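You operate a simulated robot arm through the tools that you are given. There is no shell and no other tool.

You run a simulated robot arm. Do the job below in one go: nothing can be reset, and whatever is moved stays where it is left.

JOB
The outside wire is too long: run it back to about 30 mm, reset and restart the drive.
Fine: that weld switch back to flux first; head switch to out; direction forward again.
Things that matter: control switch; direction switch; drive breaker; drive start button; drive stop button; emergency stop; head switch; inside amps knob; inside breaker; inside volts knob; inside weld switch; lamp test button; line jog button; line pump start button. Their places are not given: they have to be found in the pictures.

It is judged by the outcome, as a careful person would: the job done as asked, and still so three seconds after it is handed in. It fails if anything else is knocked over, pushed out of place, dropped, spilled or broken.

ROBOT AND FRAMES
A 6-joint arm with a two-finger gripper, fixed in place. Base frame: the origin is at the foot of the arm, x ahead of it, y to its left, z up; the work surface is at about z = 0.872. Readings come in m, rad, newtons and seconds.
Its first joint turns from -2.897 to 2.897 rad. Payload 1.71 kg.
Tool frame: the origin (TCP) lies between the finger pads and is the grasp point; the fingertips stand 0.02 m ahead of it; z points along the fingers, y is the line along which they close. Largest opening 0.096 m; the body of the gripper starts 0.113 m behind the TCP.
Orientation is that of the tool frame in the base frame, as [roll, pitch, yaw] about the fixed x, y, z axes, in that order (R = Rz(yaw) Ry(pitch) Rx(roll)). With the fingers straight down and closing along the base's y, the tool's x points along the base's -x, its y along +y and its z along -z.

CONTROLS
- The arm moves only by the tool send_rows. Its argument "motion" is a list of rows, each a list of 3 entries, a list of its own where there are three numbers: the turn, a rotation vector about the tool's x, y, z in rad, then the shift along the tool's x, y, z in m, then the closure, from 0 (fully open) to 1 (shut). In form: [[[wx, wy, wz], [tx, ty, tz], gripper], ...]. A call has 1 to 20 rows; each row shifts and turns the commanded pose from where the row before left it, along the tool's axes as they then stand. Rows are played at 5 a second. More than 0.05 m and 0.15 rad between two rows, or a gripper value outside its range, and nothing of the call is played. Where a pose cannot be reached the arm comes as near as it can. A force on the tool above 50 N (or 10 N above the force at the start of the call, whichever is more), or a blocked arm, ends the call early, and 0.2 s more pass. The fingers move at their own pace (about 0.045 m/s each) and stop on an object; they squeeze with about 29 N. The grip force told is the motor's: it shows also when the fingers shut on nothing. Time passes only in rows, and 0.2 s behind the last, so rows that do not move let the fingers close. It gives the time, the measured TCP pose, the force on the tool (base axes), the opening and the grip force at its end, in the units of the frame above (readings bear some noise), with the torque about the TCP (base axes, N m) and any sound that the robot's microphone picked up.
- Cameras (640 x 400 px; columns grow to the right, rows downward): "scene" is fixed at [0.2198, -0.6493, 1.6603]; the picture's right is [0.99, -0.15, 0.00], its down [-0.06, -0.41, -0.91] and it looks along [0.14, 0.90, -0.42] (base axes); focal length 340 px, centre (320, 200). "wrist" rides on the gripper at [0.066, 0.014, -0.145] in the tool frame; the picture's right is [-0.21, 0.98, 0.00], its down [-0.88, -0.18, -0.45] and it looks along [-0.44, -0.09, 0.90] (tool axes); focal length 275 px, centre (320, 200).
- capture(camera): a new picture of that camera. No time passes.
- slide_trunk(by): slides the trunk up (or, below 0, down) by that many m; the arm rides with it, the base frame stays. It gives what a move gives, with no picture.
- probe_pixels(camera, pixels): for up to 12 pixels [column, row] of the newest picture of that camera ("zoom" is the newest enlarged one), the place [x, y, z] in the base frame of the surface seen there, good to about 0.003 m. No time passes.
- enlarge(camera, box): a new picture of the part [left, top, right, bottom] of that camera's present view, enlarged. No time passes.
- close_job(): hands the job in; it is judged then, once.

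Open the gripper and draw the arm clear of the work before you hand the job in, unless the task says otherwise.

The tools are called after ">>>" by a JSON object that holds its "api" and its "payload". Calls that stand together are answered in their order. send_rows: Moves the arm, as the interface text tells. Its arguments: {"type":"object","properties":{"motion":{"type":"array","items":{"type":"array"}}},"required":["motion"]} The other tools are called the same way: slide_trunk (by) slides the trunk up or down; capture (camera) takes a picture; probe_pixels (camera, pixels) gives the place of the surface under pixels of a picture; enlarge (camera, box) takes an enlarged picture of a part of a camera's view; close_job () hands the job in.

At the start:

```text
time: 0.0
position: [0.4287, 0.4531, 1.2715]
tcp_rot: [3.141, -0.002, -3.141]
contact_force: [-0.7, -0.3, 0.6]
wrist_torque: [-0.02, 0.05, -0.01]
width: 0.0959
finger_force: 0.0
trunk travel left (down, up): [-0.2, 0.19]
```

scene: 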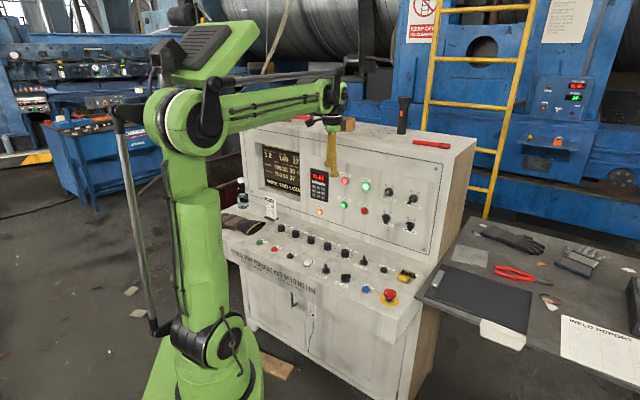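
wrist: 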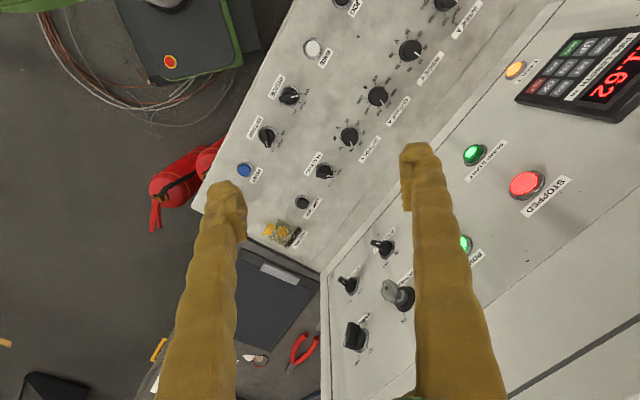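

I'll look closer at the console in both views to read the labels before moving anything.

>>> {"api": "enlarge", "payload": {"camera": "scene", "box": [220, 200, 420, 325]}}

>>> {"api": "enlarge", "payload": {"camera": "scene", "box": [240, 130, 460, 268]}}

>>> {"api": "enlarge", "payload": {"camera": "wrist", "box": [200, 0, 520, 200]}}

>>> {"api": "enlarge", "payload": {"camera": "wrist", "box": [320, 0, 640, 400]}}

```text
3.20 times, centred on (320, 262) of scene
```

zoom: 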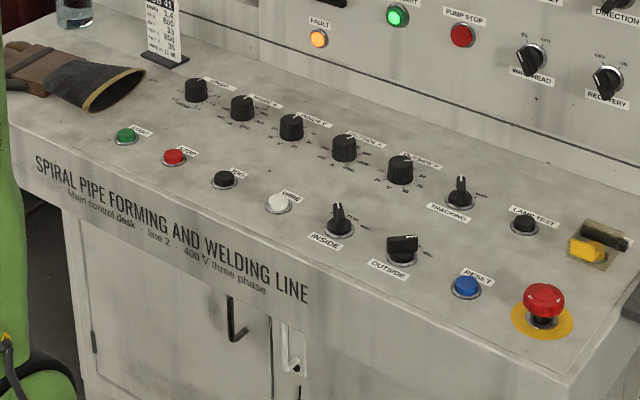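

```text
2.90 times, centred on (350, 199) of scene
```

zoom: 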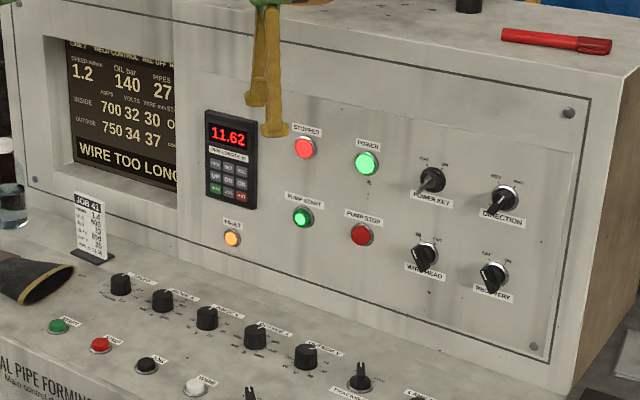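

```text
2.00 times, centred on (360, 100) of wrist
```

zoom: 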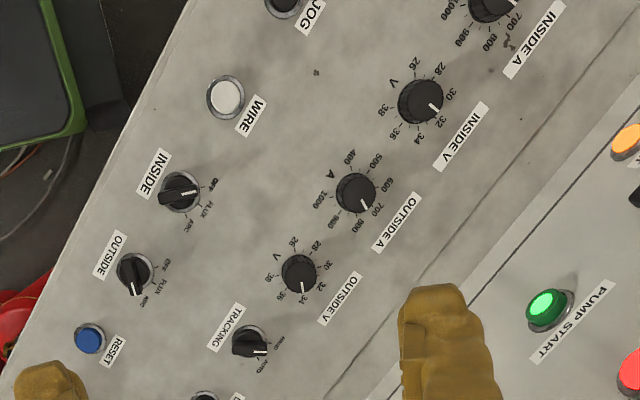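

```text
1.00 times, centred on (480, 200) of wrist (not enlarged: the box is as wide or as high as the picture)
```

zoom: 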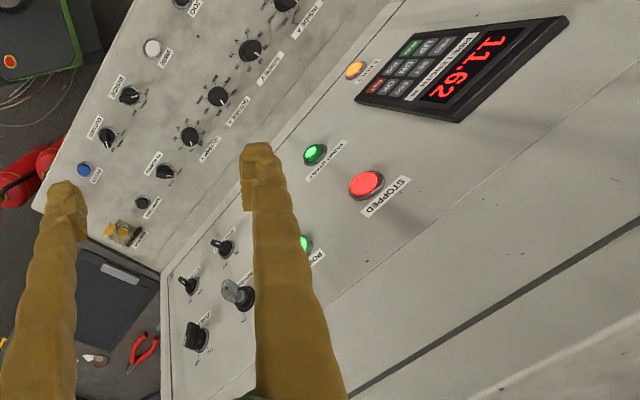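

The panel labels are partly legible; I zoom further on the screen, the upright panel's switches, the desk controls, and the blue machine on the right.

>>> {"api": "enlarge", "payload": {"camera": "scene", "box": [255, 140, 335, 190]}}

>>> {"api": "enlarge", "payload": {"camera": "scene", "box": [370, 170, 450, 220]}}

>>> {"api": "enlarge", "payload": {"camera": "scene", "box": [370, 195, 450, 245]}}

>>> {"api": "enlarge", "payload": {"camera": "scene", "box": [310, 240, 420, 309]}}

>>> {"api": "enlarge", "payload": {"camera": "scene", "box": [500, 60, 640, 150]}}

>>> {"api": "enlarge", "payload": {"camera": "scene", "box": [400, 200, 640, 350]}}

>>> {"api": "enlarge", "payload": {"camera": "scene", "box": [0, 30, 160, 150]}}

```text
8.00 times, centred on (295, 165) of scene
```

zoom: 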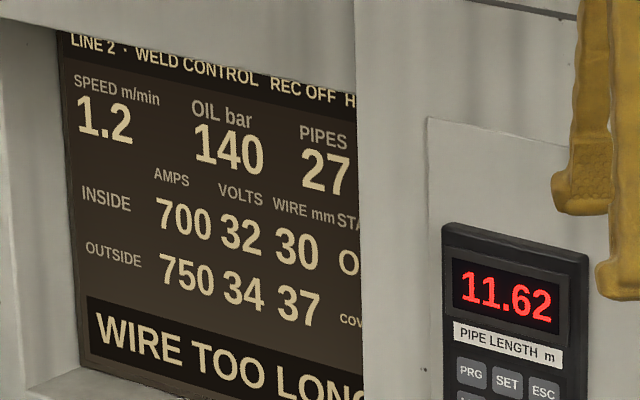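

```text
8.00 times, centred on (410, 195) of scene
```

zoom: 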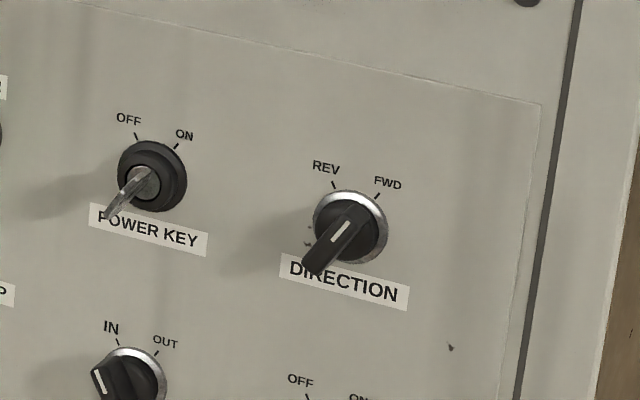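

```text
8.00 times, centred on (410, 220) of scene
```

zoom: 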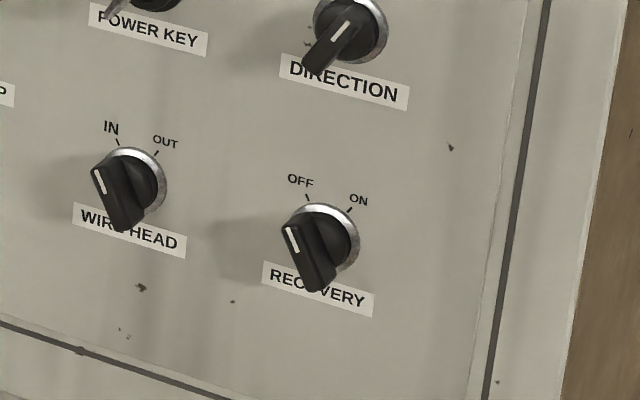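

```text
5.80 times, centred on (365, 274) of scene
```

zoom: 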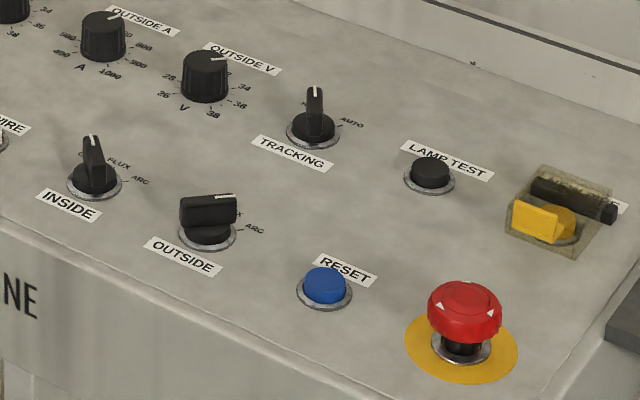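

```text
4.44 times, centred on (570, 105) of scene
```

zoom: 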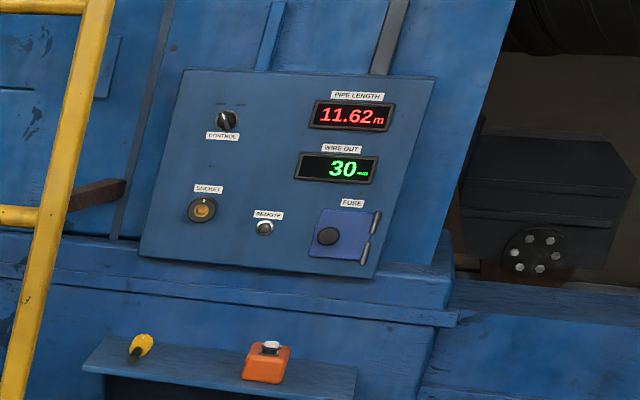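

```text
2.67 times, centred on (520, 275) of scene
```

zoom: 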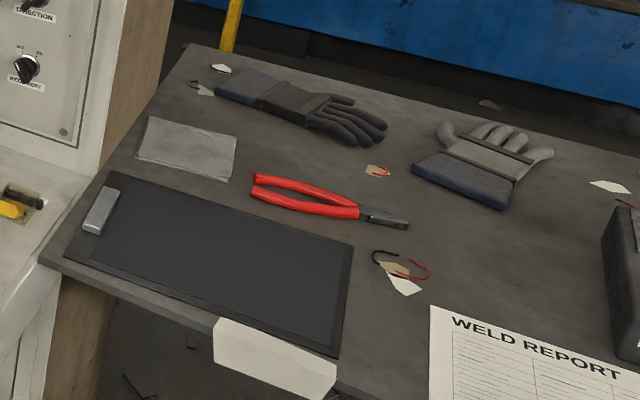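

```text
3.33 times, centred on (80, 90) of scene
```

zoom: 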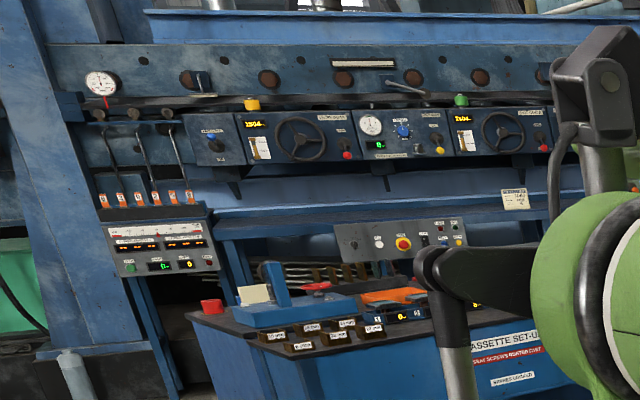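

Currently OUTSIDE weld appears at ARC, INSIDE off, WIRE HEAD at IN, DIRECTION at FWD, screen reads outside wire 37 mm and "WIRE TOO LONG". I probe the positions of the controls from the scene view.

>>> {"api": "capture", "payload": {"camera": "scene"}}

>>> {"api": "probe_pixels", "payload": {"camera": "scene", "pixels": [[259, 242], [274, 249], [290, 256], [307, 263], [327, 268], [346, 276], [366, 289], [389, 293], [384, 269], [363, 260], [345, 252], [330, 244]]}}

>>> {"api": "probe_pixels", "payload": {"camera": "scene", "pixels": [[413, 199], [386, 218], [410, 225], [389, 192], [345, 181], [366, 187], [344, 204], [364, 210], [319, 211], [350, 225], [420, 170], [440, 240]]}}

>>> {"api": "probe_pixels", "payload": {"camera": "scene", "pixels": [[240, 232], [300, 280], [380, 325], [406, 275], [300, 240], [345, 265], [318, 277], [405, 310], [425, 283], [460, 170], [430, 140], [330, 258]]}}

```text
taken
```

scene: 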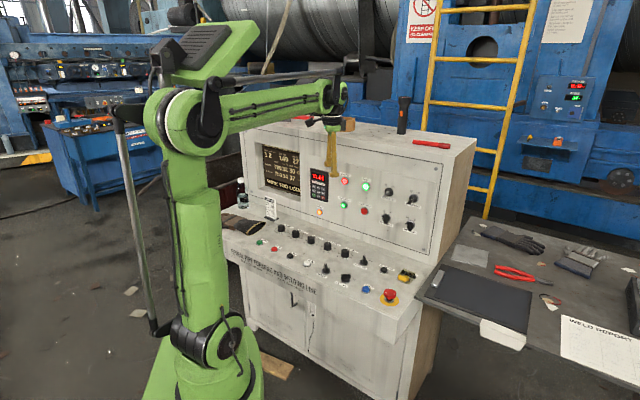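

```text
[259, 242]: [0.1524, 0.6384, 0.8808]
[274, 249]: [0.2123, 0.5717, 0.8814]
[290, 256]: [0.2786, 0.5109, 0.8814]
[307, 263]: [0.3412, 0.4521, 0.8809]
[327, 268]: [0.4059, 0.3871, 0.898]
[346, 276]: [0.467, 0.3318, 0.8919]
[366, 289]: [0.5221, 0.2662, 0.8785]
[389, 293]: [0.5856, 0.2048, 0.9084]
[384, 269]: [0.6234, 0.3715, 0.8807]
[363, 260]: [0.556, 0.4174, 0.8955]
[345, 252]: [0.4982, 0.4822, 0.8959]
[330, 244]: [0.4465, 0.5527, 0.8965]
```

```text
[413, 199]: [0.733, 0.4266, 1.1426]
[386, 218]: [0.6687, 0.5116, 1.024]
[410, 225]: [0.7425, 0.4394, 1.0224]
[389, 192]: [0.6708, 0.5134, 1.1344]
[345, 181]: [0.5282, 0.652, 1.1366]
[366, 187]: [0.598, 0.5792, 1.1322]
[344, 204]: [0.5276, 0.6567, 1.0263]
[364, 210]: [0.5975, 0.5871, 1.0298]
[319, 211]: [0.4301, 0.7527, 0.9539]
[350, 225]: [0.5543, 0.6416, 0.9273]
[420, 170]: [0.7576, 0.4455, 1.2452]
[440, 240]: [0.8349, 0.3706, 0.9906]
```

```text
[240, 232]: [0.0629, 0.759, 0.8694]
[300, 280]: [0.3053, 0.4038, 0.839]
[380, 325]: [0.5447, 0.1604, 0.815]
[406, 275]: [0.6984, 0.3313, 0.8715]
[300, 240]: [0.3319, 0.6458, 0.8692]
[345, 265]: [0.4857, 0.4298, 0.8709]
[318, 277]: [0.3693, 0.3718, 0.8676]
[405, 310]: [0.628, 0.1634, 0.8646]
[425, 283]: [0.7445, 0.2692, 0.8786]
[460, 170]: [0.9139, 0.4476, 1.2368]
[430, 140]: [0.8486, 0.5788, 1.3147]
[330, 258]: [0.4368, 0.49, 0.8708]
```

The console sits at 45°: the desk row runs from START (0.152,0.638) to E-stop (0.586,0.205) at z≈0.87, and the upright panel is near n·p≈0.85. I enlarge the yellow device at wrist (285,232), and other labels, before planning.

>>> {"api": "enlarge", "payload": {"camera": "wrist", "box": [240, 160, 340, 260]}}

>>> {"api": "enlarge", "payload": {"camera": "wrist", "box": [230, 60, 330, 150]}}

>>> {"api": "enlarge", "payload": {"camera": "wrist", "box": [320, 220, 440, 370]}}

>>> {"api": "enlarge", "payload": {"camera": "scene", "box": [380, 255, 430, 310]}}

>>> {"api": "enlarge", "payload": {"camera": "scene", "box": [520, 70, 600, 120]}}

>>> {"api": "enlarge", "payload": {"camera": "scene", "box": [250, 195, 290, 225]}}

>>> {"api": "enlarge", "payload": {"camera": "scene", "box": [380, 80, 470, 150]}}

```text
4.00 times, centred on (290, 210) of wrist
```

zoom: 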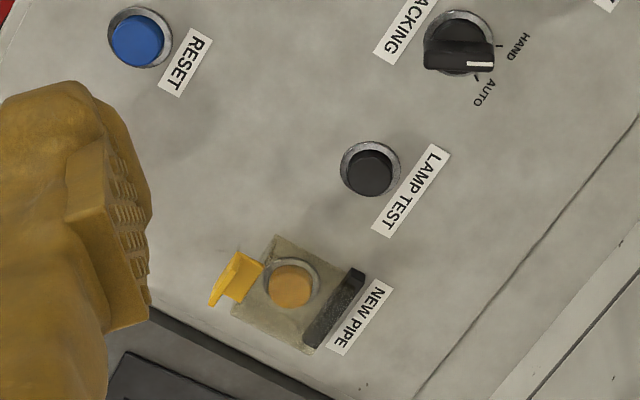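

```text
4.44 times, centred on (280, 105) of wrist
```

zoom: 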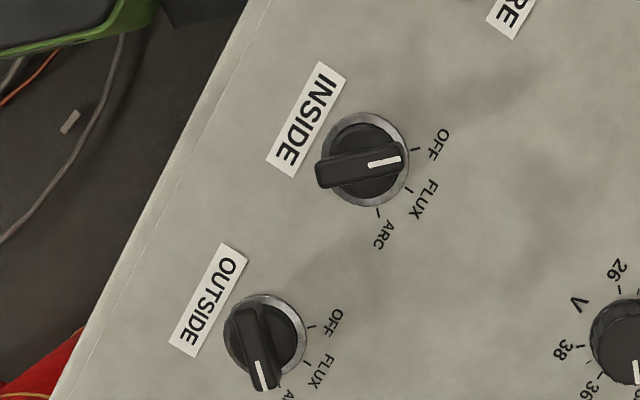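

```text
2.67 times, centred on (380, 295) of wrist
```

zoom: 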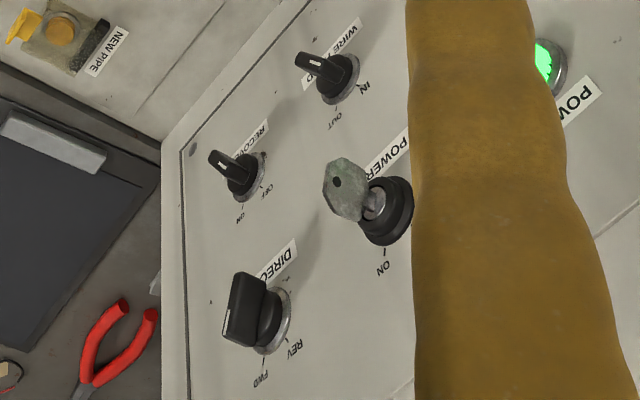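

```text
7.27 times, centred on (405, 282) of scene
```

zoom: 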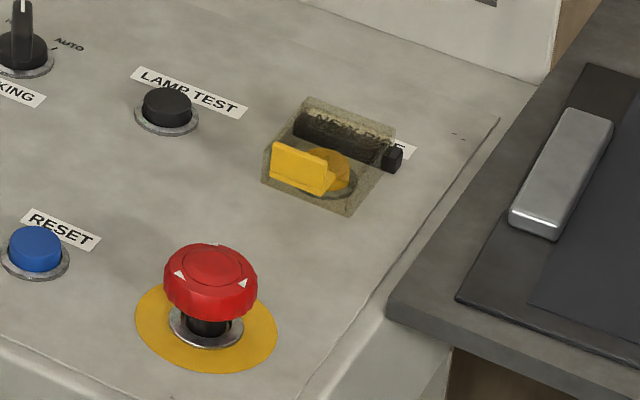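

```text
8.00 times, centred on (560, 95) of scene
```

zoom: 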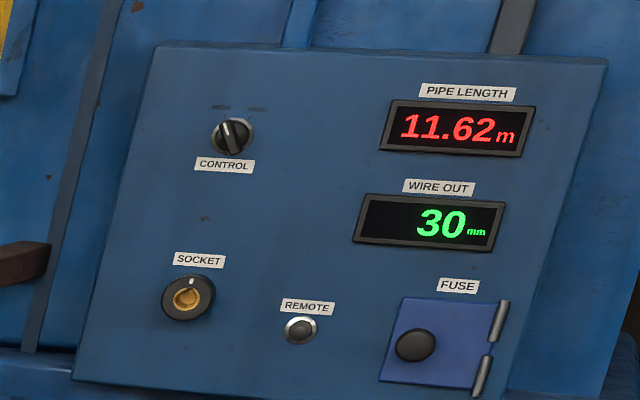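

```text
13.33 times, centred on (270, 210) of scene
```

zoom: 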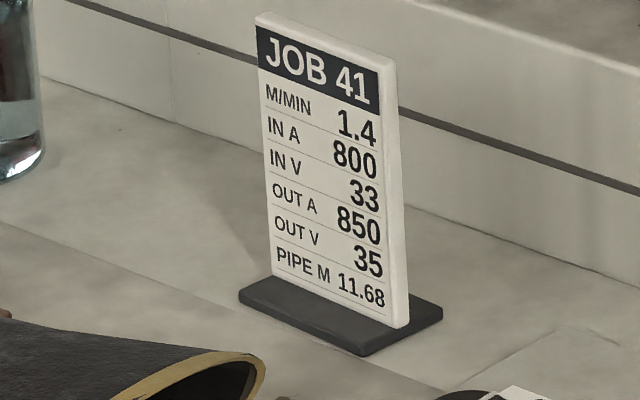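

```text
5.71 times, centred on (425, 115) of scene
```

zoom: 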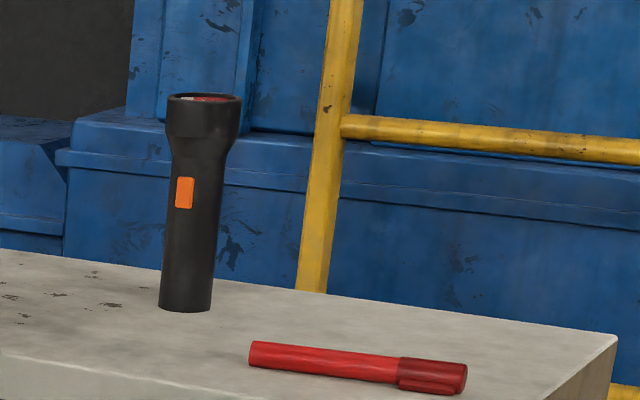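

The yellow one is NEW PIPE (leave alone); OUTSIDE's pointer is at ARC (wrist zoom (264,375)), FLUX points straight toward the panel. I move above the OUTSIDE switch for a closer look.

>>> {"api": "send_rows", "payload": {"motion": [[[0, 0, 0], [-0.006, -0.024, 0.03], 0.3], [[0, 0, 0], [-0.006, -0.024, 0.03], 0.3], [[0, 0, 0], [-0.006, -0.024, 0.03], 0.3], [[0, 0, 0], [-0.006, -0.024, 0.03], 0.3], [[0, 0, 0], [-0.006, -0.02, 0.02], 0.3]]}}

>>> {"api": "capture", "payload": {"camera": "wrist"}}

>>> {"api": "capture", "payload": {"camera": "scene"}}

```text
time: 1.2
position: [0.4437, 0.3332, 1.1399]
tcp_rot: [-3.14, 0.013, 3.141]
contact_force: [-0.1, 0.3, 0.2]
wrist_torque: [-0.02, 0.0, 0.0]
width: 0.0672
finger_force: 0.0
trunk travel left (down, up): [-0.2, 0.19]
```

```text
taken
```

wrist: 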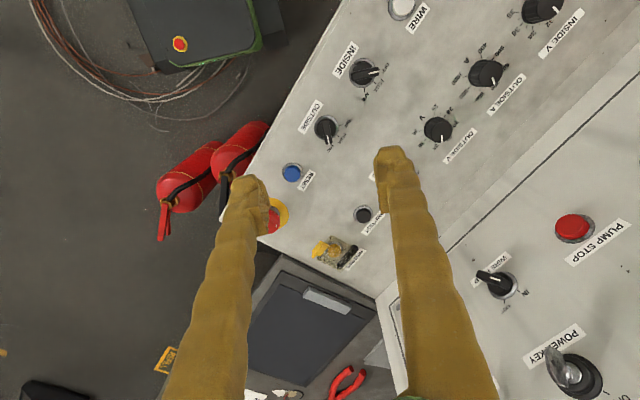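

```text
taken
```

scene: 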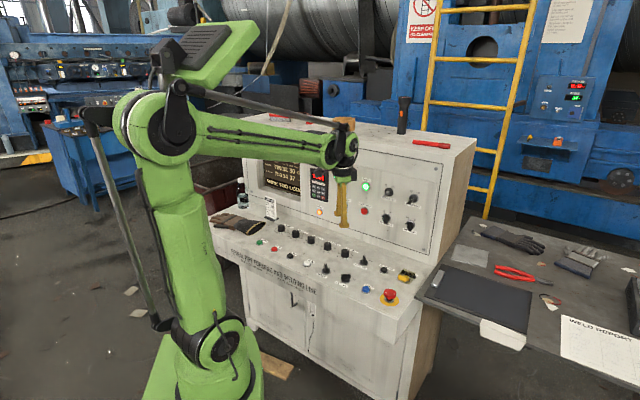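

The gripper is now about 0.25 m above the desk; OUTSIDE shows at wrist (325,128). I let it settle and probe the switch parts.

>>> {"api": "send_rows", "payload": {"motion": [[[0, 0, 0], [0, 0, 0], 0.3], [[0, 0, 0], [0, 0, 0], 0.3]]}}

>>> {"api": "enlarge", "payload": {"camera": "wrist", "box": [280, 80, 380, 160]}}

```text
time: 1.8
position: [0.4433, 0.3339, 1.1386]
tcp_rot: [-3.141, 0.013, -3.141]
contact_force: [0.0, -0.2, 0.8]
wrist_torque: [0.02, 0.03, -0.01]
width: 0.0675
finger_force: 0.1
trunk travel left (down, up): [-0.2, 0.19]
```

```text
5.00 times, centred on (330, 120) of wrist
```

zoom: 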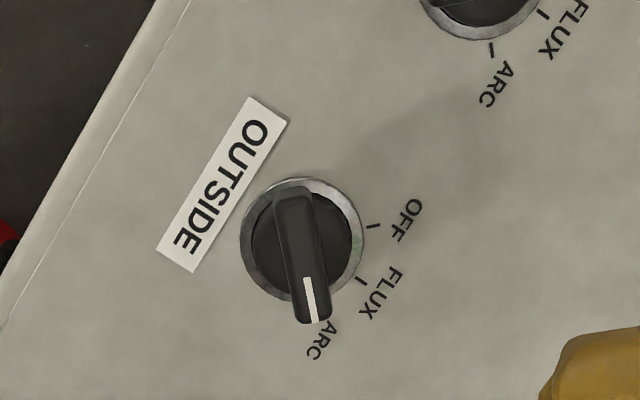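

The zoom shows OUTSIDE's ring centred near (302,240), handle running from (290,195) to (316,315) with its mark at ARC. I probe these.

>>> {"api": "probe_pixels", "payload": {"camera": "zoom", "pixels": [[244, 250], [360, 235], [300, 181], [372, 226], [361, 281], [318, 323], [290, 200], [303, 240], [308, 285], [316, 310], [420, 250], [220, 180]]}}

>>> {"api": "send_rows", "payload": {"motion": [[[0, 0, 0], [-0.02, 0, 0], 0.3], [[0, 0, 0], [0, 0, 0], 0.3], [[0, 0, 0], [0, 0, 0], 0.3]]}}

```text
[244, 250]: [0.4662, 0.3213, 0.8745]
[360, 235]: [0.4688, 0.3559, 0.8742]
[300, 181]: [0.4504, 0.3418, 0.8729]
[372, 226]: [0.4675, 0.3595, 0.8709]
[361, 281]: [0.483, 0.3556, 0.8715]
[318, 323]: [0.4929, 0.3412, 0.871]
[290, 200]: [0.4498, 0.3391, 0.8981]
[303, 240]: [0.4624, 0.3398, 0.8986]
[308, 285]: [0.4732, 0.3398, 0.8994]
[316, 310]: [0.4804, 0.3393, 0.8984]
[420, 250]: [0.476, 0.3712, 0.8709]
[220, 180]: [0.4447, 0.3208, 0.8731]
```

```text
time: 2.6
position: [0.4621, 0.3337, 1.1395]
tcp_rot: [-3.141, 0.014, -3.141]
contact_force: [0.1, 0.3, -0.4]
wrist_torque: [-0.01, 0.0, -0.01]
width: 0.067
finger_force: 0.1
trunk travel left (down, up): [-0.2, 0.19]
```

OUTSIDE centre ≈ (0.467, 0.339), handle top z≈0.8985, lying along base X (ARC). I correct the small pitch, centre over it and descend to about z=0.95 to verify.

>>> {"api": "send_rows", "payload": {"motion": [[[0, 0.014, 0], [0, 0, 0], 0.3], [[0, 0, 0], [-0.005, 0.0055, 0.04], 0.3], [[0, 0, 0], [0, 0, 0.05], 0.3], [[0, 0, 0], [0, 0, 0.05], 0.3], [[0, 0, 0], [0, 0, 0.04], 0.3], [[0, 0, 0], [0, 0, 0], 0.3], [[0, 0, 0], [0, 0, 0], 0.3]]}}

>>> {"api": "capture", "payload": {"camera": "wrist"}}

```text
time: 4.2
position: [0.4634, 0.3422, 0.9577]
tcp_rot: [-3.14, 0.001, -3.14]
contact_force: [0.1, -0.8, -0.3]
wrist_torque: [0.02, -0.02, 0.02]
width: 0.0672
finger_force: 0.1
trunk travel left (down, up): [-0.2, 0.19]
```

```text
taken
```

wrist: 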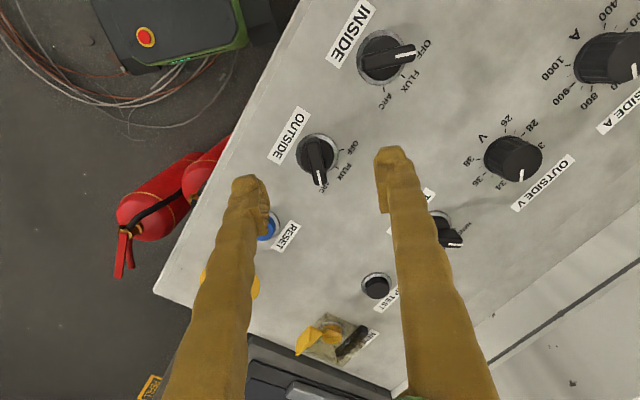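

Measured TCP (0.4634,0.3422,0.9577); the handle at wrist (317,155) is between the fingers. I probe it once more for a fine centre before lowering.

>>> {"api": "enlarge", "payload": {"camera": "wrist", "box": [270, 120, 370, 200]}}

>>> {"api": "probe_pixels", "payload": {"camera": "wrist", "pixels": [[312, 140], [316, 155], [320, 172], [297, 157], [340, 150], [321, 184], [315, 135]]}}

```text
5.00 times, centred on (320, 160) of wrist
```

zoom: 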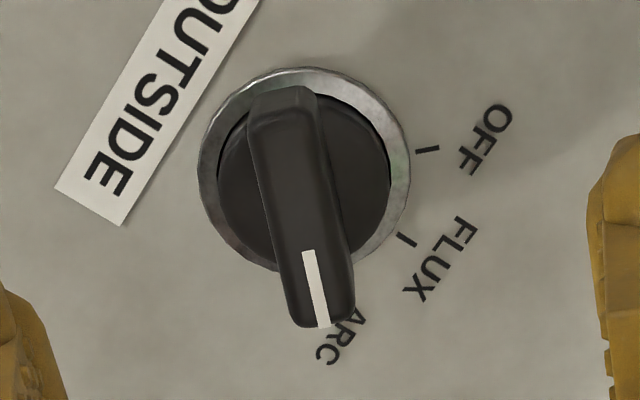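

```text
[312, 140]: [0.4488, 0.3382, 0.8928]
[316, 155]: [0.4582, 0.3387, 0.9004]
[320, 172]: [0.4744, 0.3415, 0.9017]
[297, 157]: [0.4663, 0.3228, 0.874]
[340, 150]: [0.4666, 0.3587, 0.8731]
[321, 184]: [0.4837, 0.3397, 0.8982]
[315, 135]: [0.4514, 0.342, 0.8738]
```

Ring edges at (0.4663,0.3228) and (0.4666,0.3587) put the centre at about (0.4665,0.340). I check the collar height beside the handle, then lower.

>>> {"api": "probe_pixels", "payload": {"camera": "zoom", "pixels": [[235, 190], [230, 170], [360, 150], [345, 130], [270, 190], [320, 190], [350, 250]]}}

>>> {"api": "send_rows", "payload": {"motion": [[[0, 0, 0], [-0.003, -0.002, 0.02], 0.3], [[0, 0, 0], [0, 0, 0.02], 0.3], [[0, 0, 0], [0, 0, 0.008], 0.3], [[0, 0, 0], [0, 0, 0], 0.3], [[0, 0, 0], [0, 0, 0], 0.3]]}}

```text
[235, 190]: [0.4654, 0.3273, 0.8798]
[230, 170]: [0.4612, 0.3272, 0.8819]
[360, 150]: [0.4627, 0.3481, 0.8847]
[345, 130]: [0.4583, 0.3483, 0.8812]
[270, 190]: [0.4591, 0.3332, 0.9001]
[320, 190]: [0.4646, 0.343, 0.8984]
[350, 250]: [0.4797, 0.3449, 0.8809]
```

```text
time: 5.4
position: [0.469, 0.3411, 0.9111]
tcp_rot: [3.141, 0.0, 3.141]
contact_force: [0.1, 0.3, -0.9]
wrist_torque: [-0.02, 0.03, -0.03]
width: 0.067
finger_force: 0.1
trunk travel left (down, up): [-0.2, 0.19]
```

Collar top is ≈0.882, handle top ≈0.900. I lower 4 mm more, trim x, and close on the handle.

>>> {"api": "send_rows", "payload": {"motion": [[[0, 0, 0], [0.0025, -0.0005, 0.004], 0.3], [[0, 0, 0], [0, 0, 0], 0.3], [[0, 0, 0], [0, 0, 0], 0.8], [[0, 0, 0], [0, 0, 0], 1], [[0, 0, 0], [0, 0, 0], 1], [[0, 0, 0], [0, 0, 0], 1], [[0, 0, 0], [0, 0, 0], 1]]}}

>>> {"api": "capture", "payload": {"camera": "wrist"}}

```text
time: 7.0
position: [0.4663, 0.3395, 0.9069]
tcp_rot: [-3.141, 0.0, -3.141]
contact_force: [0.3, -0.5, -1.4]
wrist_torque: [-0.03, -0.01, -0.01]
width: 0.0098
finger_force: 35.0
trunk travel left (down, up): [-0.2, 0.19]
```

```text
taken
```

wrist: 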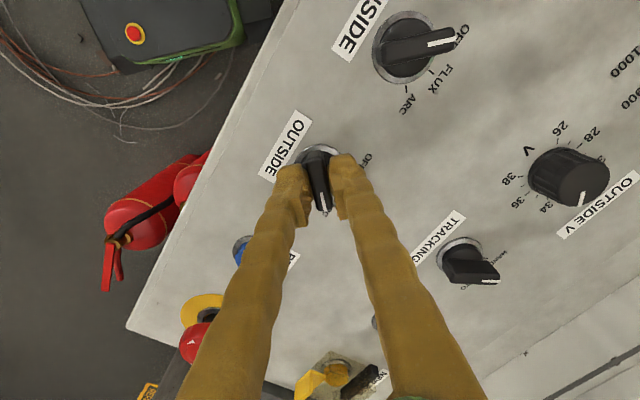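

The fingers hold the handle (width 9.8 mm). I turn it 45° counter-clockwise seen from above (negative about tool z), from ARC to FLUX.

>>> {"api": "send_rows", "payload": {"motion": [[[0, 0, -0.1], [0, 0, 0], 1], [[0, 0, -0.13], [0, 0, 0], 1], [[0, 0, -0.13], [0, 0, 0], 1], [[0, 0, -0.13], [0, 0, 0], 1], [[0, 0, -0.13], [0, 0, 0], 1], [[0, 0, -0.13], [0, 0, 0], 1], [[0, 0, -0.035], [0, 0, 0], 1], [[0, 0, 0], [0, 0, 0], 1]]}}

>>> {"api": "capture", "payload": {"camera": "wrist"}}

>>> {"api": "capture", "payload": {"camera": "scene"}}

>>> {"api": "enlarge", "payload": {"camera": "scene", "box": [255, 140, 335, 190]}}

```text
time: 8.8
position: [0.4665, 0.3398, 0.9073]
tcp_rot: [-3.142, 0.002, -2.354]
contact_force: [-11.0, -9.9, 24.7]
wrist_torque: [-0.07, 0.14, 0.0]
width: 0.0099
finger_force: 34.8
trunk travel left (down, up): [-0.2, 0.19]
```

```text
taken
```

wrist: 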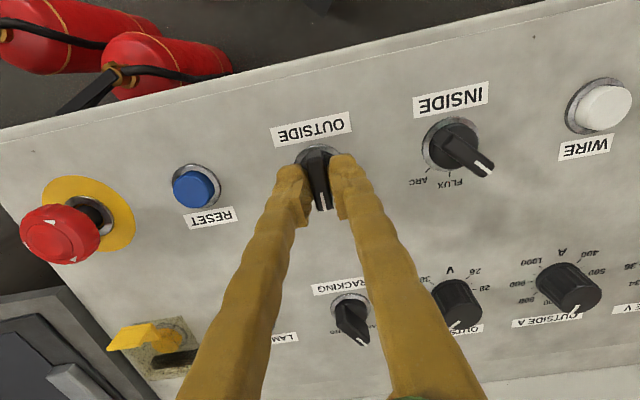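

```text
taken
```

scene: 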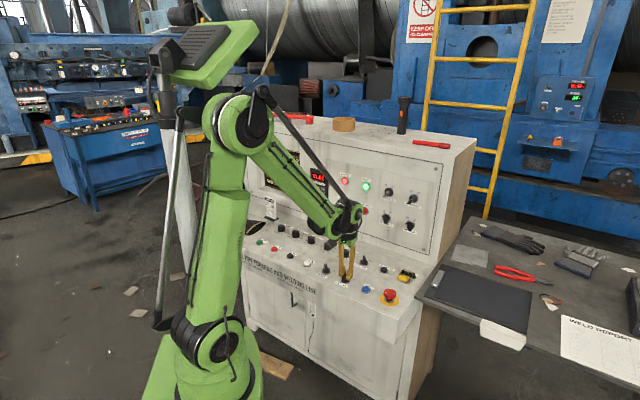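

```text
8.00 times, centred on (295, 165) of scene
```

zoom: 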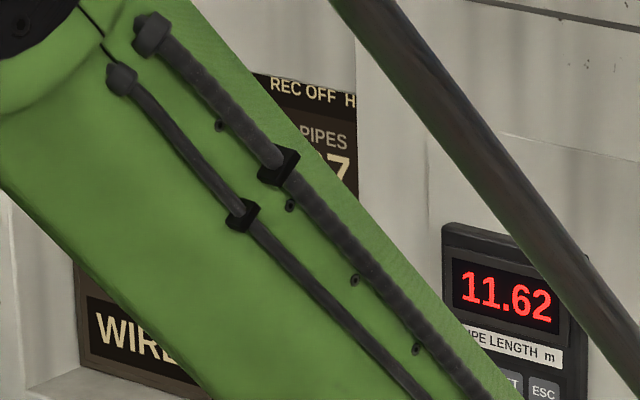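

The handle rotated with the gripper by 45° (tool yaw now −2.354). I open and rise to check the mark.

>>> {"api": "send_rows", "payload": {"motion": [[[0, 0, 0], [0, 0, 0], 0.8], [[0, 0, 0], [0, 0, 0], 0.5], [[0, 0, 0], [0, 0, 0], 0.5], [[0, 0, 0], [0, 0, -0.03], 0.5], [[0, 0, 0], [0, 0, -0.05], 0.5], [[0, 0, 0], [0, 0, -0.05], 0.5], [[0, 0, 0], [0, 0, -0.05], 0.5], [[0, 0, 0], [0, 0, 0], 0.5]]}}

>>> {"api": "capture", "payload": {"camera": "wrist"}}

>>> {"api": "enlarge", "payload": {"camera": "wrist", "box": [260, 80, 380, 180]}}

>>> {"api": "capture", "payload": {"camera": "scene"}}

>>> {"api": "enlarge", "payload": {"camera": "scene", "box": [310, 240, 420, 309]}}

```text
time: 10.6
position: [0.4684, 0.3393, 1.086]
tcp_rot: [3.14, 0.001, -2.356]
contact_force: [-0.6, -1.2, -0.6]
wrist_torque: [0.02, -0.01, 0.03]
width: 0.048
finger_force: 0.0
trunk travel left (down, up): [-0.2, 0.19]
```

```text
taken
```

wrist: 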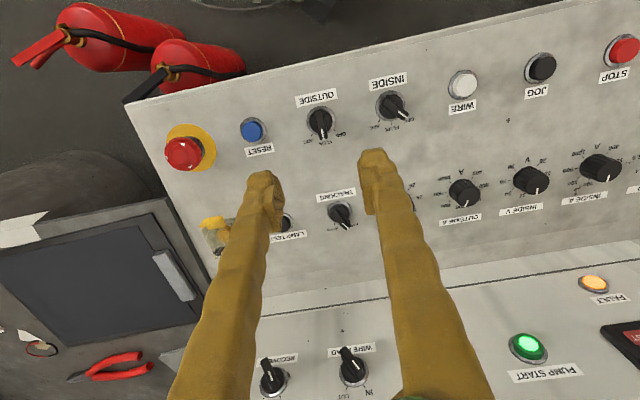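

```text
4.00 times, centred on (320, 130) of wrist
```

zoom: 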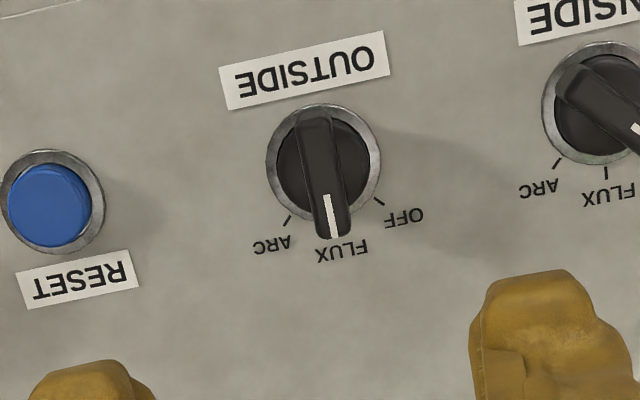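

```text
taken
```

scene: 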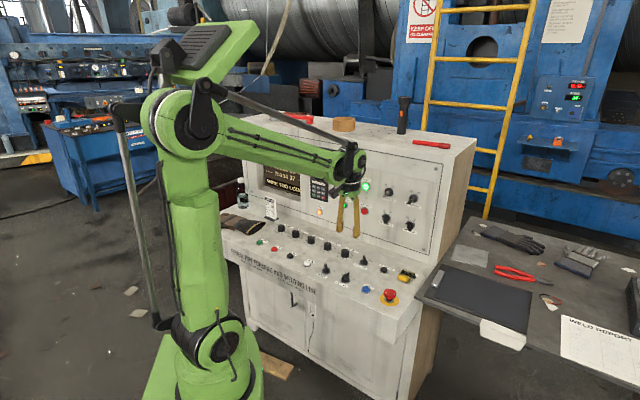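

```text
5.80 times, centred on (365, 274) of scene
```

zoom: 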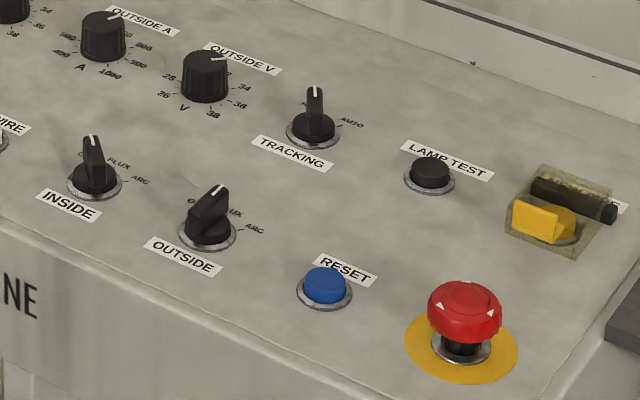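

OUTSIDE now reads FLUX in both views. Next I move back up and pitch the tool toward the upright panel in steps, watching the pose.

>>> {"api": "send_rows", "payload": {"motion": [[[0, 0, 0], [-0.03, 0, -0.02], 0.5], [[0, -0.14, 0], [0, 0, 0], 0.5], [[0, -0.14, 0], [0, 0, 0], 0.5], [[0, -0.14, 0], [0, 0, 0], 0.5], [[0, -0.14, 0], [0, 0, 0], 0.5], [[0, -0.14, 0], [0, 0, 0], 0.5], [[0, 0, 0], [0, 0, 0], 0.5], [[0, 0, 0], [0, 0, 0], 0.5]]}}

>>> {"api": "capture", "payload": {"camera": "scene"}}

>>> {"api": "capture", "payload": {"camera": "wrist"}}

```text
time: 12.4
position: [0.4879, 0.3614, 1.1046]
tcp_rot: [-3.141, 0.702, -2.357]
contact_force: [0.1, 0.3, 0.5]
wrist_torque: [0.0, -0.02, -0.03]
width: 0.0481
finger_force: 0.1
trunk travel left (down, up): [-0.2, 0.19]
```

```text
taken
```

scene: 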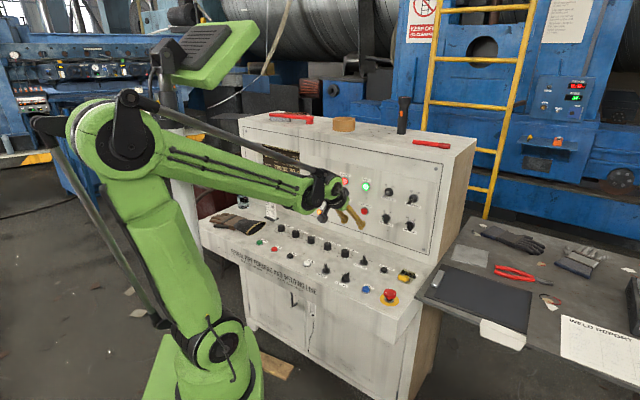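

```text
taken
```

wrist: 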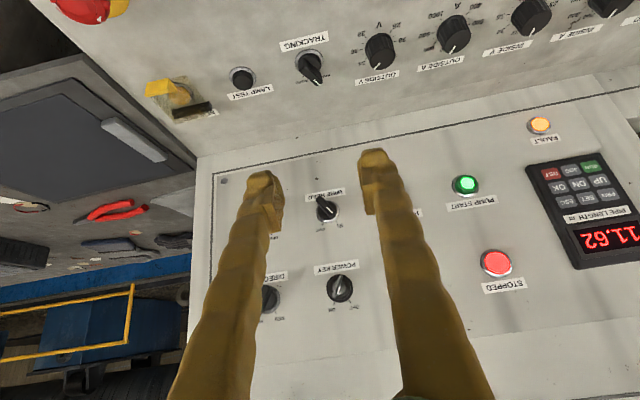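

Pitch is going well with clearance. I finish pitching to horizontal (another 0.868 rad).

>>> {"api": "send_rows", "payload": {"motion": [[[0, -0.145, 0], [0, 0, 0], 0.5], [[0, -0.145, 0], [0, 0, 0], 0.5], [[0, -0.145, 0], [0, 0, 0], 0.5], [[0, -0.145, 0], [0, 0, 0], 0.5], [[0, -0.145, 0], [0, 0, 0], 0.5], [[0, -0.143, 0], [0, 0, 0], 0.5], [[0, 0, 0], [0, 0, 0], 0.5], [[0, 0, 0], [0, 0, 0], 0.5]]}}

>>> {"api": "capture", "payload": {"camera": "scene"}}

>>> {"api": "capture", "payload": {"camera": "wrist"}}

```text
time: 14.2
position: [0.4883, 0.3614, 1.1051]
tcp_rot: [3.03, 1.564, -2.469]
contact_force: [0.7, -0.3, 0.5]
wrist_torque: [0.01, 0.01, 0.0]
width: 0.0479
finger_force: 0.0
trunk travel left (down, up): [-0.2, 0.19]
```

```text
taken
```

scene: 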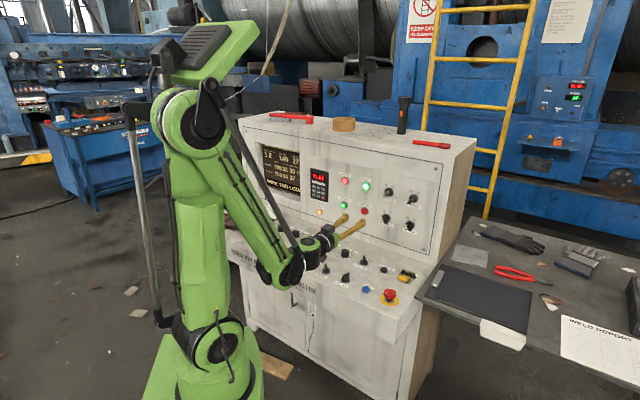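

```text
taken
```

wrist: 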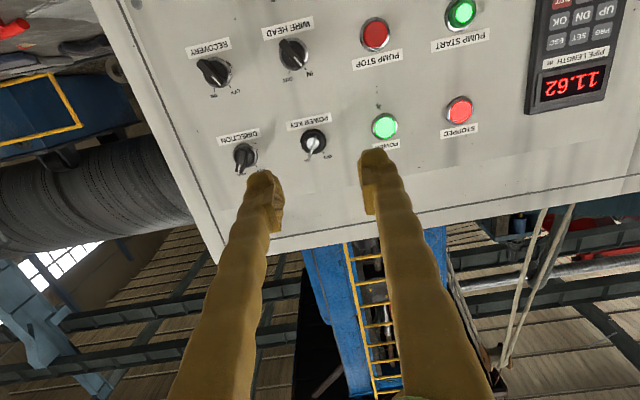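

The tool is horizontal. I check clearances of the wrist joint seen at scene (290,268) and probe the panel switches with the wrist camera.

>>> {"api": "probe_pixels", "payload": {"camera": "scene", "pixels": [[290, 270], [288, 283], [275, 270], [325, 238], [315, 245], [322, 255], [335, 240], [350, 230], [345, 218]]}}

>>> {"api": "enlarge", "payload": {"camera": "wrist", "box": [190, 20, 350, 180]}}

>>> {"api": "probe_pixels", "payload": {"camera": "wrist", "pixels": [[294, 52], [212, 72], [244, 157], [314, 141], [340, 100], [270, 100], [200, 130], [330, 180]]}}

>>> {"api": "enlarge", "payload": {"camera": "scene", "box": [255, 140, 335, 190]}}

```text
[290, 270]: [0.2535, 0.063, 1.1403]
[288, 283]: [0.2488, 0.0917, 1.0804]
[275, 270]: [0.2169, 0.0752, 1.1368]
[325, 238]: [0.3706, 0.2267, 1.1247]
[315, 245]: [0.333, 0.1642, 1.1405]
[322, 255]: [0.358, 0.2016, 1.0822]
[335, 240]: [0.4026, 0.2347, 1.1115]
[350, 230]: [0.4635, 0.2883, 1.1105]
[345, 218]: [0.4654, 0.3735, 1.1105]
```

```text
2.50 times, centred on (270, 100) of wrist
```

zoom: 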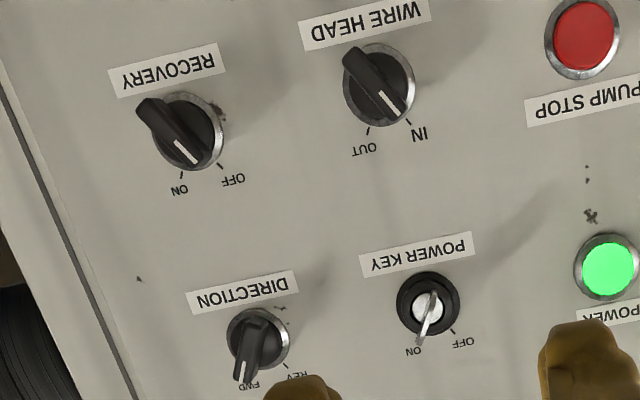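

```text
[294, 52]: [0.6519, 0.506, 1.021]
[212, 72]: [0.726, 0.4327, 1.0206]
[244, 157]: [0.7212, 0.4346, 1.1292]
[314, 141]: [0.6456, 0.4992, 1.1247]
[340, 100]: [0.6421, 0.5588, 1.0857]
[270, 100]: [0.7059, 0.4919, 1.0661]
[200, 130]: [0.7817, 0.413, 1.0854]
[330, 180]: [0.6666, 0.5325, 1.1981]
```

```text
8.00 times, centred on (295, 165) of scene
```

zoom: 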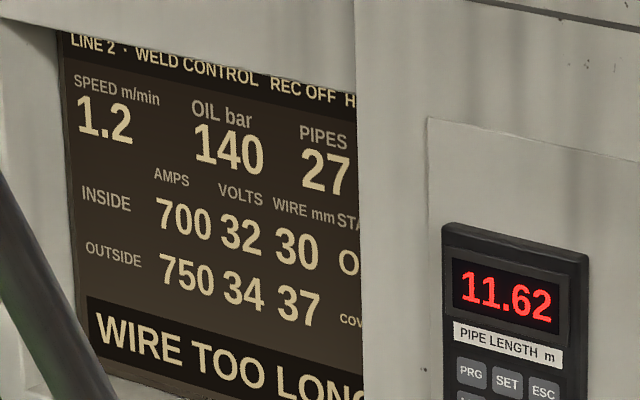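

Arm parts are all above z≈1.05, well clear of the desk. I enlarge the WIRE HEAD and DIRECTION switches in the wrist view and probe rings and ticks for centre and detent angle.

>>> {"api": "enlarge", "payload": {"camera": "wrist", "box": [260, 20, 340, 80]}}

```text
6.67 times, centred on (300, 50) of wrist
```

zoom: 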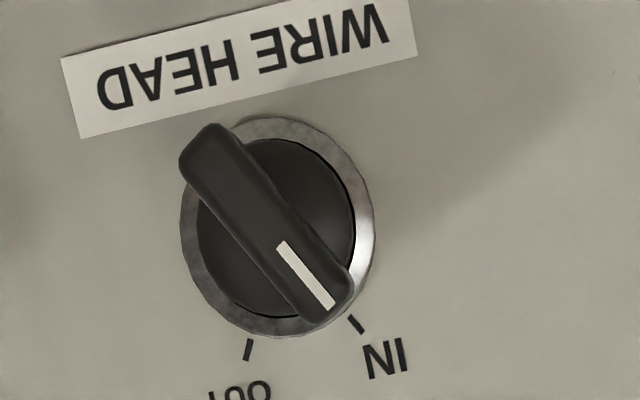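

>>> {"api": "probe_pixels", "payload": {"camera": "zoom", "pixels": [[187, 240], [368, 215], [265, 122], [285, 331], [249, 348], [356, 324], [205, 140], [265, 220], [325, 300], [240, 240], [330, 190], [480, 250]]}}

>>> {"api": "enlarge", "payload": {"camera": "wrist", "box": [215, 125, 295, 185]}}

```text
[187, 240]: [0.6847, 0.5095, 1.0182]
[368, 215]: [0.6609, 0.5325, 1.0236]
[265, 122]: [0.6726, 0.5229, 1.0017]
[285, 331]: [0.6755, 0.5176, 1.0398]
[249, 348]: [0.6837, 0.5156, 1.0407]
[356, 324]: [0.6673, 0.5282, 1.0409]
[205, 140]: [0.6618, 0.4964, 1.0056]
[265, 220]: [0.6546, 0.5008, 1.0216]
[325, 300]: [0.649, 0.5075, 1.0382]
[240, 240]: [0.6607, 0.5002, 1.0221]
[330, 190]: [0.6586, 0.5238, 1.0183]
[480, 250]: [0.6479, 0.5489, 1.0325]
```

```text
6.67 times, centred on (255, 155) of wrist
```

zoom: 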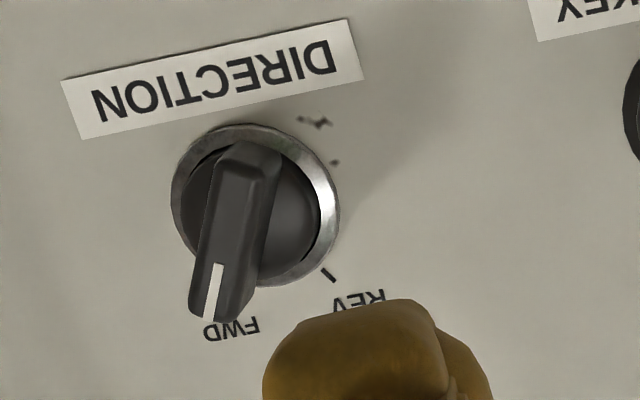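

WIRE HEAD centre is u≈0.107, z≈1.021 with handle face at n≈0.817 and tilted ≈27° left (IN). I translate to ~6 cm in front and roll the fingers to match the handle.

>>> {"api": "send_rows", "payload": {"motion": [[[0, 0, 0], [0.03, -0.006, 0.03], 0.4], [[0, 0, 0], [0.03, -0.006, 0.04], 0.4], [[0, 0, 0], [0.0244, -0.0056, 0.04], 0.4], [[0, 0, -0.12], [0, 0, 0.03], 0.4], [[0, 0, -0.12], [0, 0, 0.019], 0.4], [[0, 0, -0.12], [0, 0, 0], 0.4], [[0, 0, -0.12], [0, 0, 0], 0.4], [[0, 0, 0], [0, 0, 0], 0.4], [[0, 0, 0], [0, 0, 0], 0.4]]}}

>>> {"api": "capture", "payload": {"camera": "wrist"}}

>>> {"api": "capture", "payload": {"camera": "scene"}}

```text
refused: row 2 steps farther than a row can; nothing moved
```

```text
taken
```

wrist: 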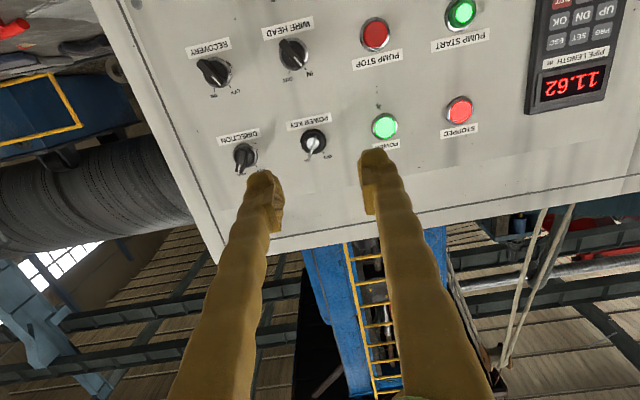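

```text
taken
```

scene: 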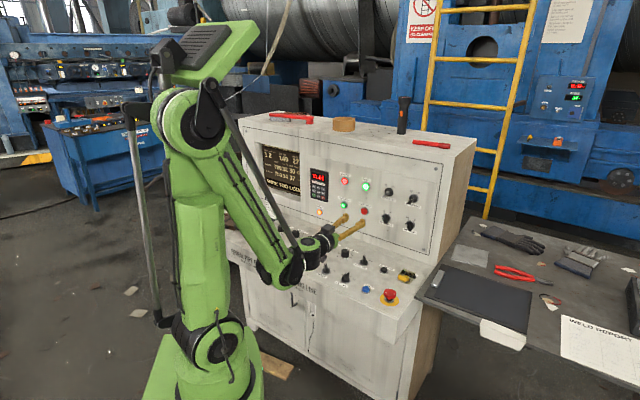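

Row 2 exceeded 0.05 m and nothing moved. I resend with smaller steps.

>>> {"api": "send_rows", "payload": {"motion": [[[0, 0, 0], [0.021, -0.0045, 0.03], 0.4], [[0, 0, 0], [0.021, -0.0045, 0.03], 0.4], [[0, 0, 0], [0.021, -0.0045, 0.03], 0.4], [[0, 0, 0], [0.0214, -0.0041, 0.03], 0.4], [[0, 0, -0.12], [0, 0, 0.03], 0.4], [[0, 0, -0.12], [0, 0, 0.009], 0.4], [[0, 0, -0.12], [0, 0, 0], 0.4], [[0, 0, -0.12], [0, 0, 0], 0.4], [[0, 0, 0], [0, 0, 0], 0.4], [[0, 0, 0], [0, 0, 0], 0.4]]}}

>>> {"api": "capture", "payload": {"camera": "wrist"}}

>>> {"api": "capture", "payload": {"camera": "scene"}}

```text
time: 16.4
position: [0.6134, 0.4607, 1.0222]
tcp_rot: [-1.582, 1.092, -0.798]
contact_force: [-1.0, -0.1, 0.2]
wrist_torque: [0.01, -0.01, -0.01]
width: 0.0575
finger_force: 0.0
trunk travel left (down, up): [-0.2, 0.19]
```

```text
taken
```

wrist: 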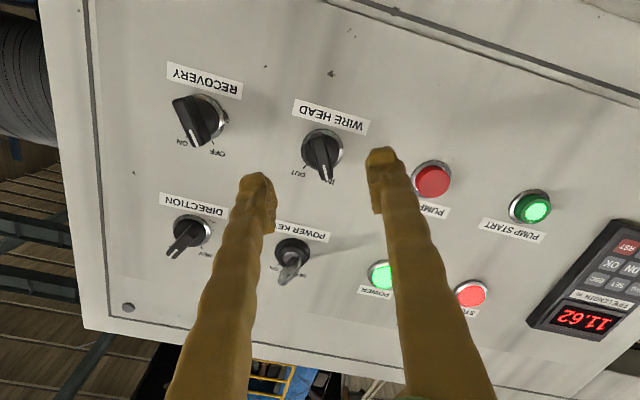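

```text
taken
```

scene: 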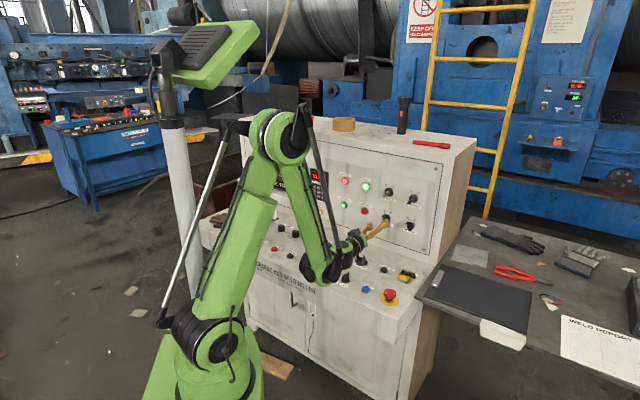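

TCP is at n≈0.76, u≈0.108, and the WIRE HEAD handle at wrist (322,155) lies between the fingers. I probe its ends/ring for the fine centre.

>>> {"api": "enlarge", "payload": {"camera": "wrist", "box": [280, 115, 370, 195]}}

>>> {"api": "probe_pixels", "payload": {"camera": "wrist", "pixels": [[316, 138], [322, 155], [326, 172], [303, 157], [342, 148], [322, 133], [309, 150], [338, 148], [305, 168], [332, 183]]}}

```text
5.00 times, centred on (325, 155) of wrist
```

zoom: 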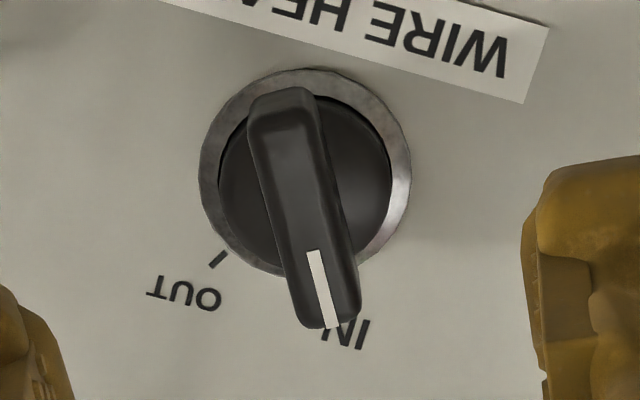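

```text
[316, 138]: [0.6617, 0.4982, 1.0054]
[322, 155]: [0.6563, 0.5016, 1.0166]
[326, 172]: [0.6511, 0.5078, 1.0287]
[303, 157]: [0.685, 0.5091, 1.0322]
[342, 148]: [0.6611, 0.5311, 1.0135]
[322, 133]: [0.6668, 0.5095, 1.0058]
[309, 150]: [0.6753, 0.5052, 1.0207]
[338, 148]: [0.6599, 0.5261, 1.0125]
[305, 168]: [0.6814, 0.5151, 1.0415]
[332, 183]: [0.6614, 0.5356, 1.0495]
```

Centre refined to u≈0.1075, z≈1.0215 – the TCP is within 1 mm. I advance 51 mm so the fingertips straddle the handle just short of the collar, then close.

>>> {"api": "send_rows", "payload": {"motion": [[[0, 0, 0], [0.0003, 0.001, 0.025], 0.4], [[0, 0, 0], [0, 0, 0.02], 0.4], [[0, 0, 0], [0, 0, 0.0065], 0.4], [[0, 0, 0], [0, 0, 0], 0.4], [[0, 0, 0], [0, 0, 0], 0.4]]}}

>>> {"api": "capture", "payload": {"camera": "wrist"}}

```text
time: 17.6
position: [0.6471, 0.4975, 1.0204]
tcp_rot: [-1.581, 1.09, -0.795]
contact_force: [0.1, 0.6, 0.1]
wrist_torque: [-0.03, -0.02, -0.02]
width: 0.0577
finger_force: 0.0
trunk travel left (down, up): [-0.2, 0.19]
```

```text
taken
```

wrist: 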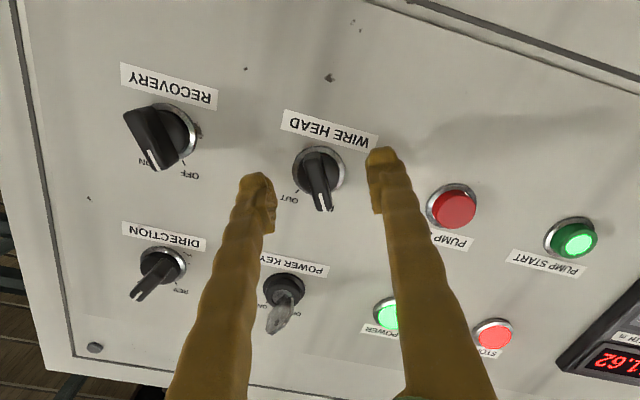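

TCP n≈0.8094, fingers straddling the handle with no contact. I trim by −1.5 mm in tool y, 2 mm deeper, and close.

>>> {"api": "send_rows", "payload": {"motion": [[[0, 0, 0], [0, -0.0015, 0.002], 0.4], [[0, 0, 0], [0, 0, 0], 0.8], [[0, 0, 0], [0, 0, 0], 1], [[0, 0, 0], [0, 0, 0], 1], [[0, 0, 0], [0, 0, 0], 1], [[0, 0, 0], [0, 0, 0], 1]]}}

>>> {"api": "capture", "payload": {"camera": "wrist"}}

```text
time: 19.0
position: [0.6505, 0.4984, 1.0222]
tcp_rot: [-1.582, 1.09, -0.795]
contact_force: [-2.1, 2.4, -0.4]
wrist_torque: [-0.03, 0.0, 0.07]
width: 0.01
finger_force: 34.8
trunk travel left (down, up): [-0.2, 0.19]
```

```text
taken
```

wrist: 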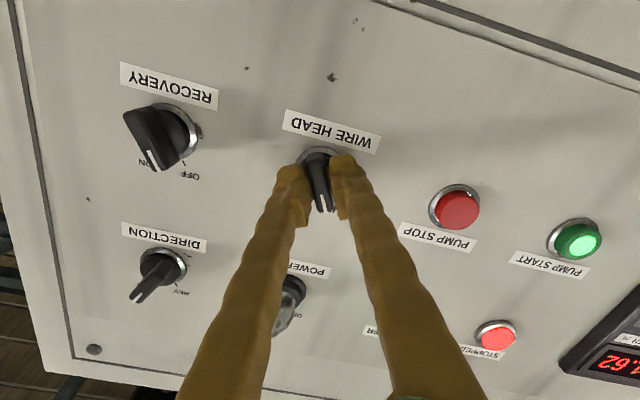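

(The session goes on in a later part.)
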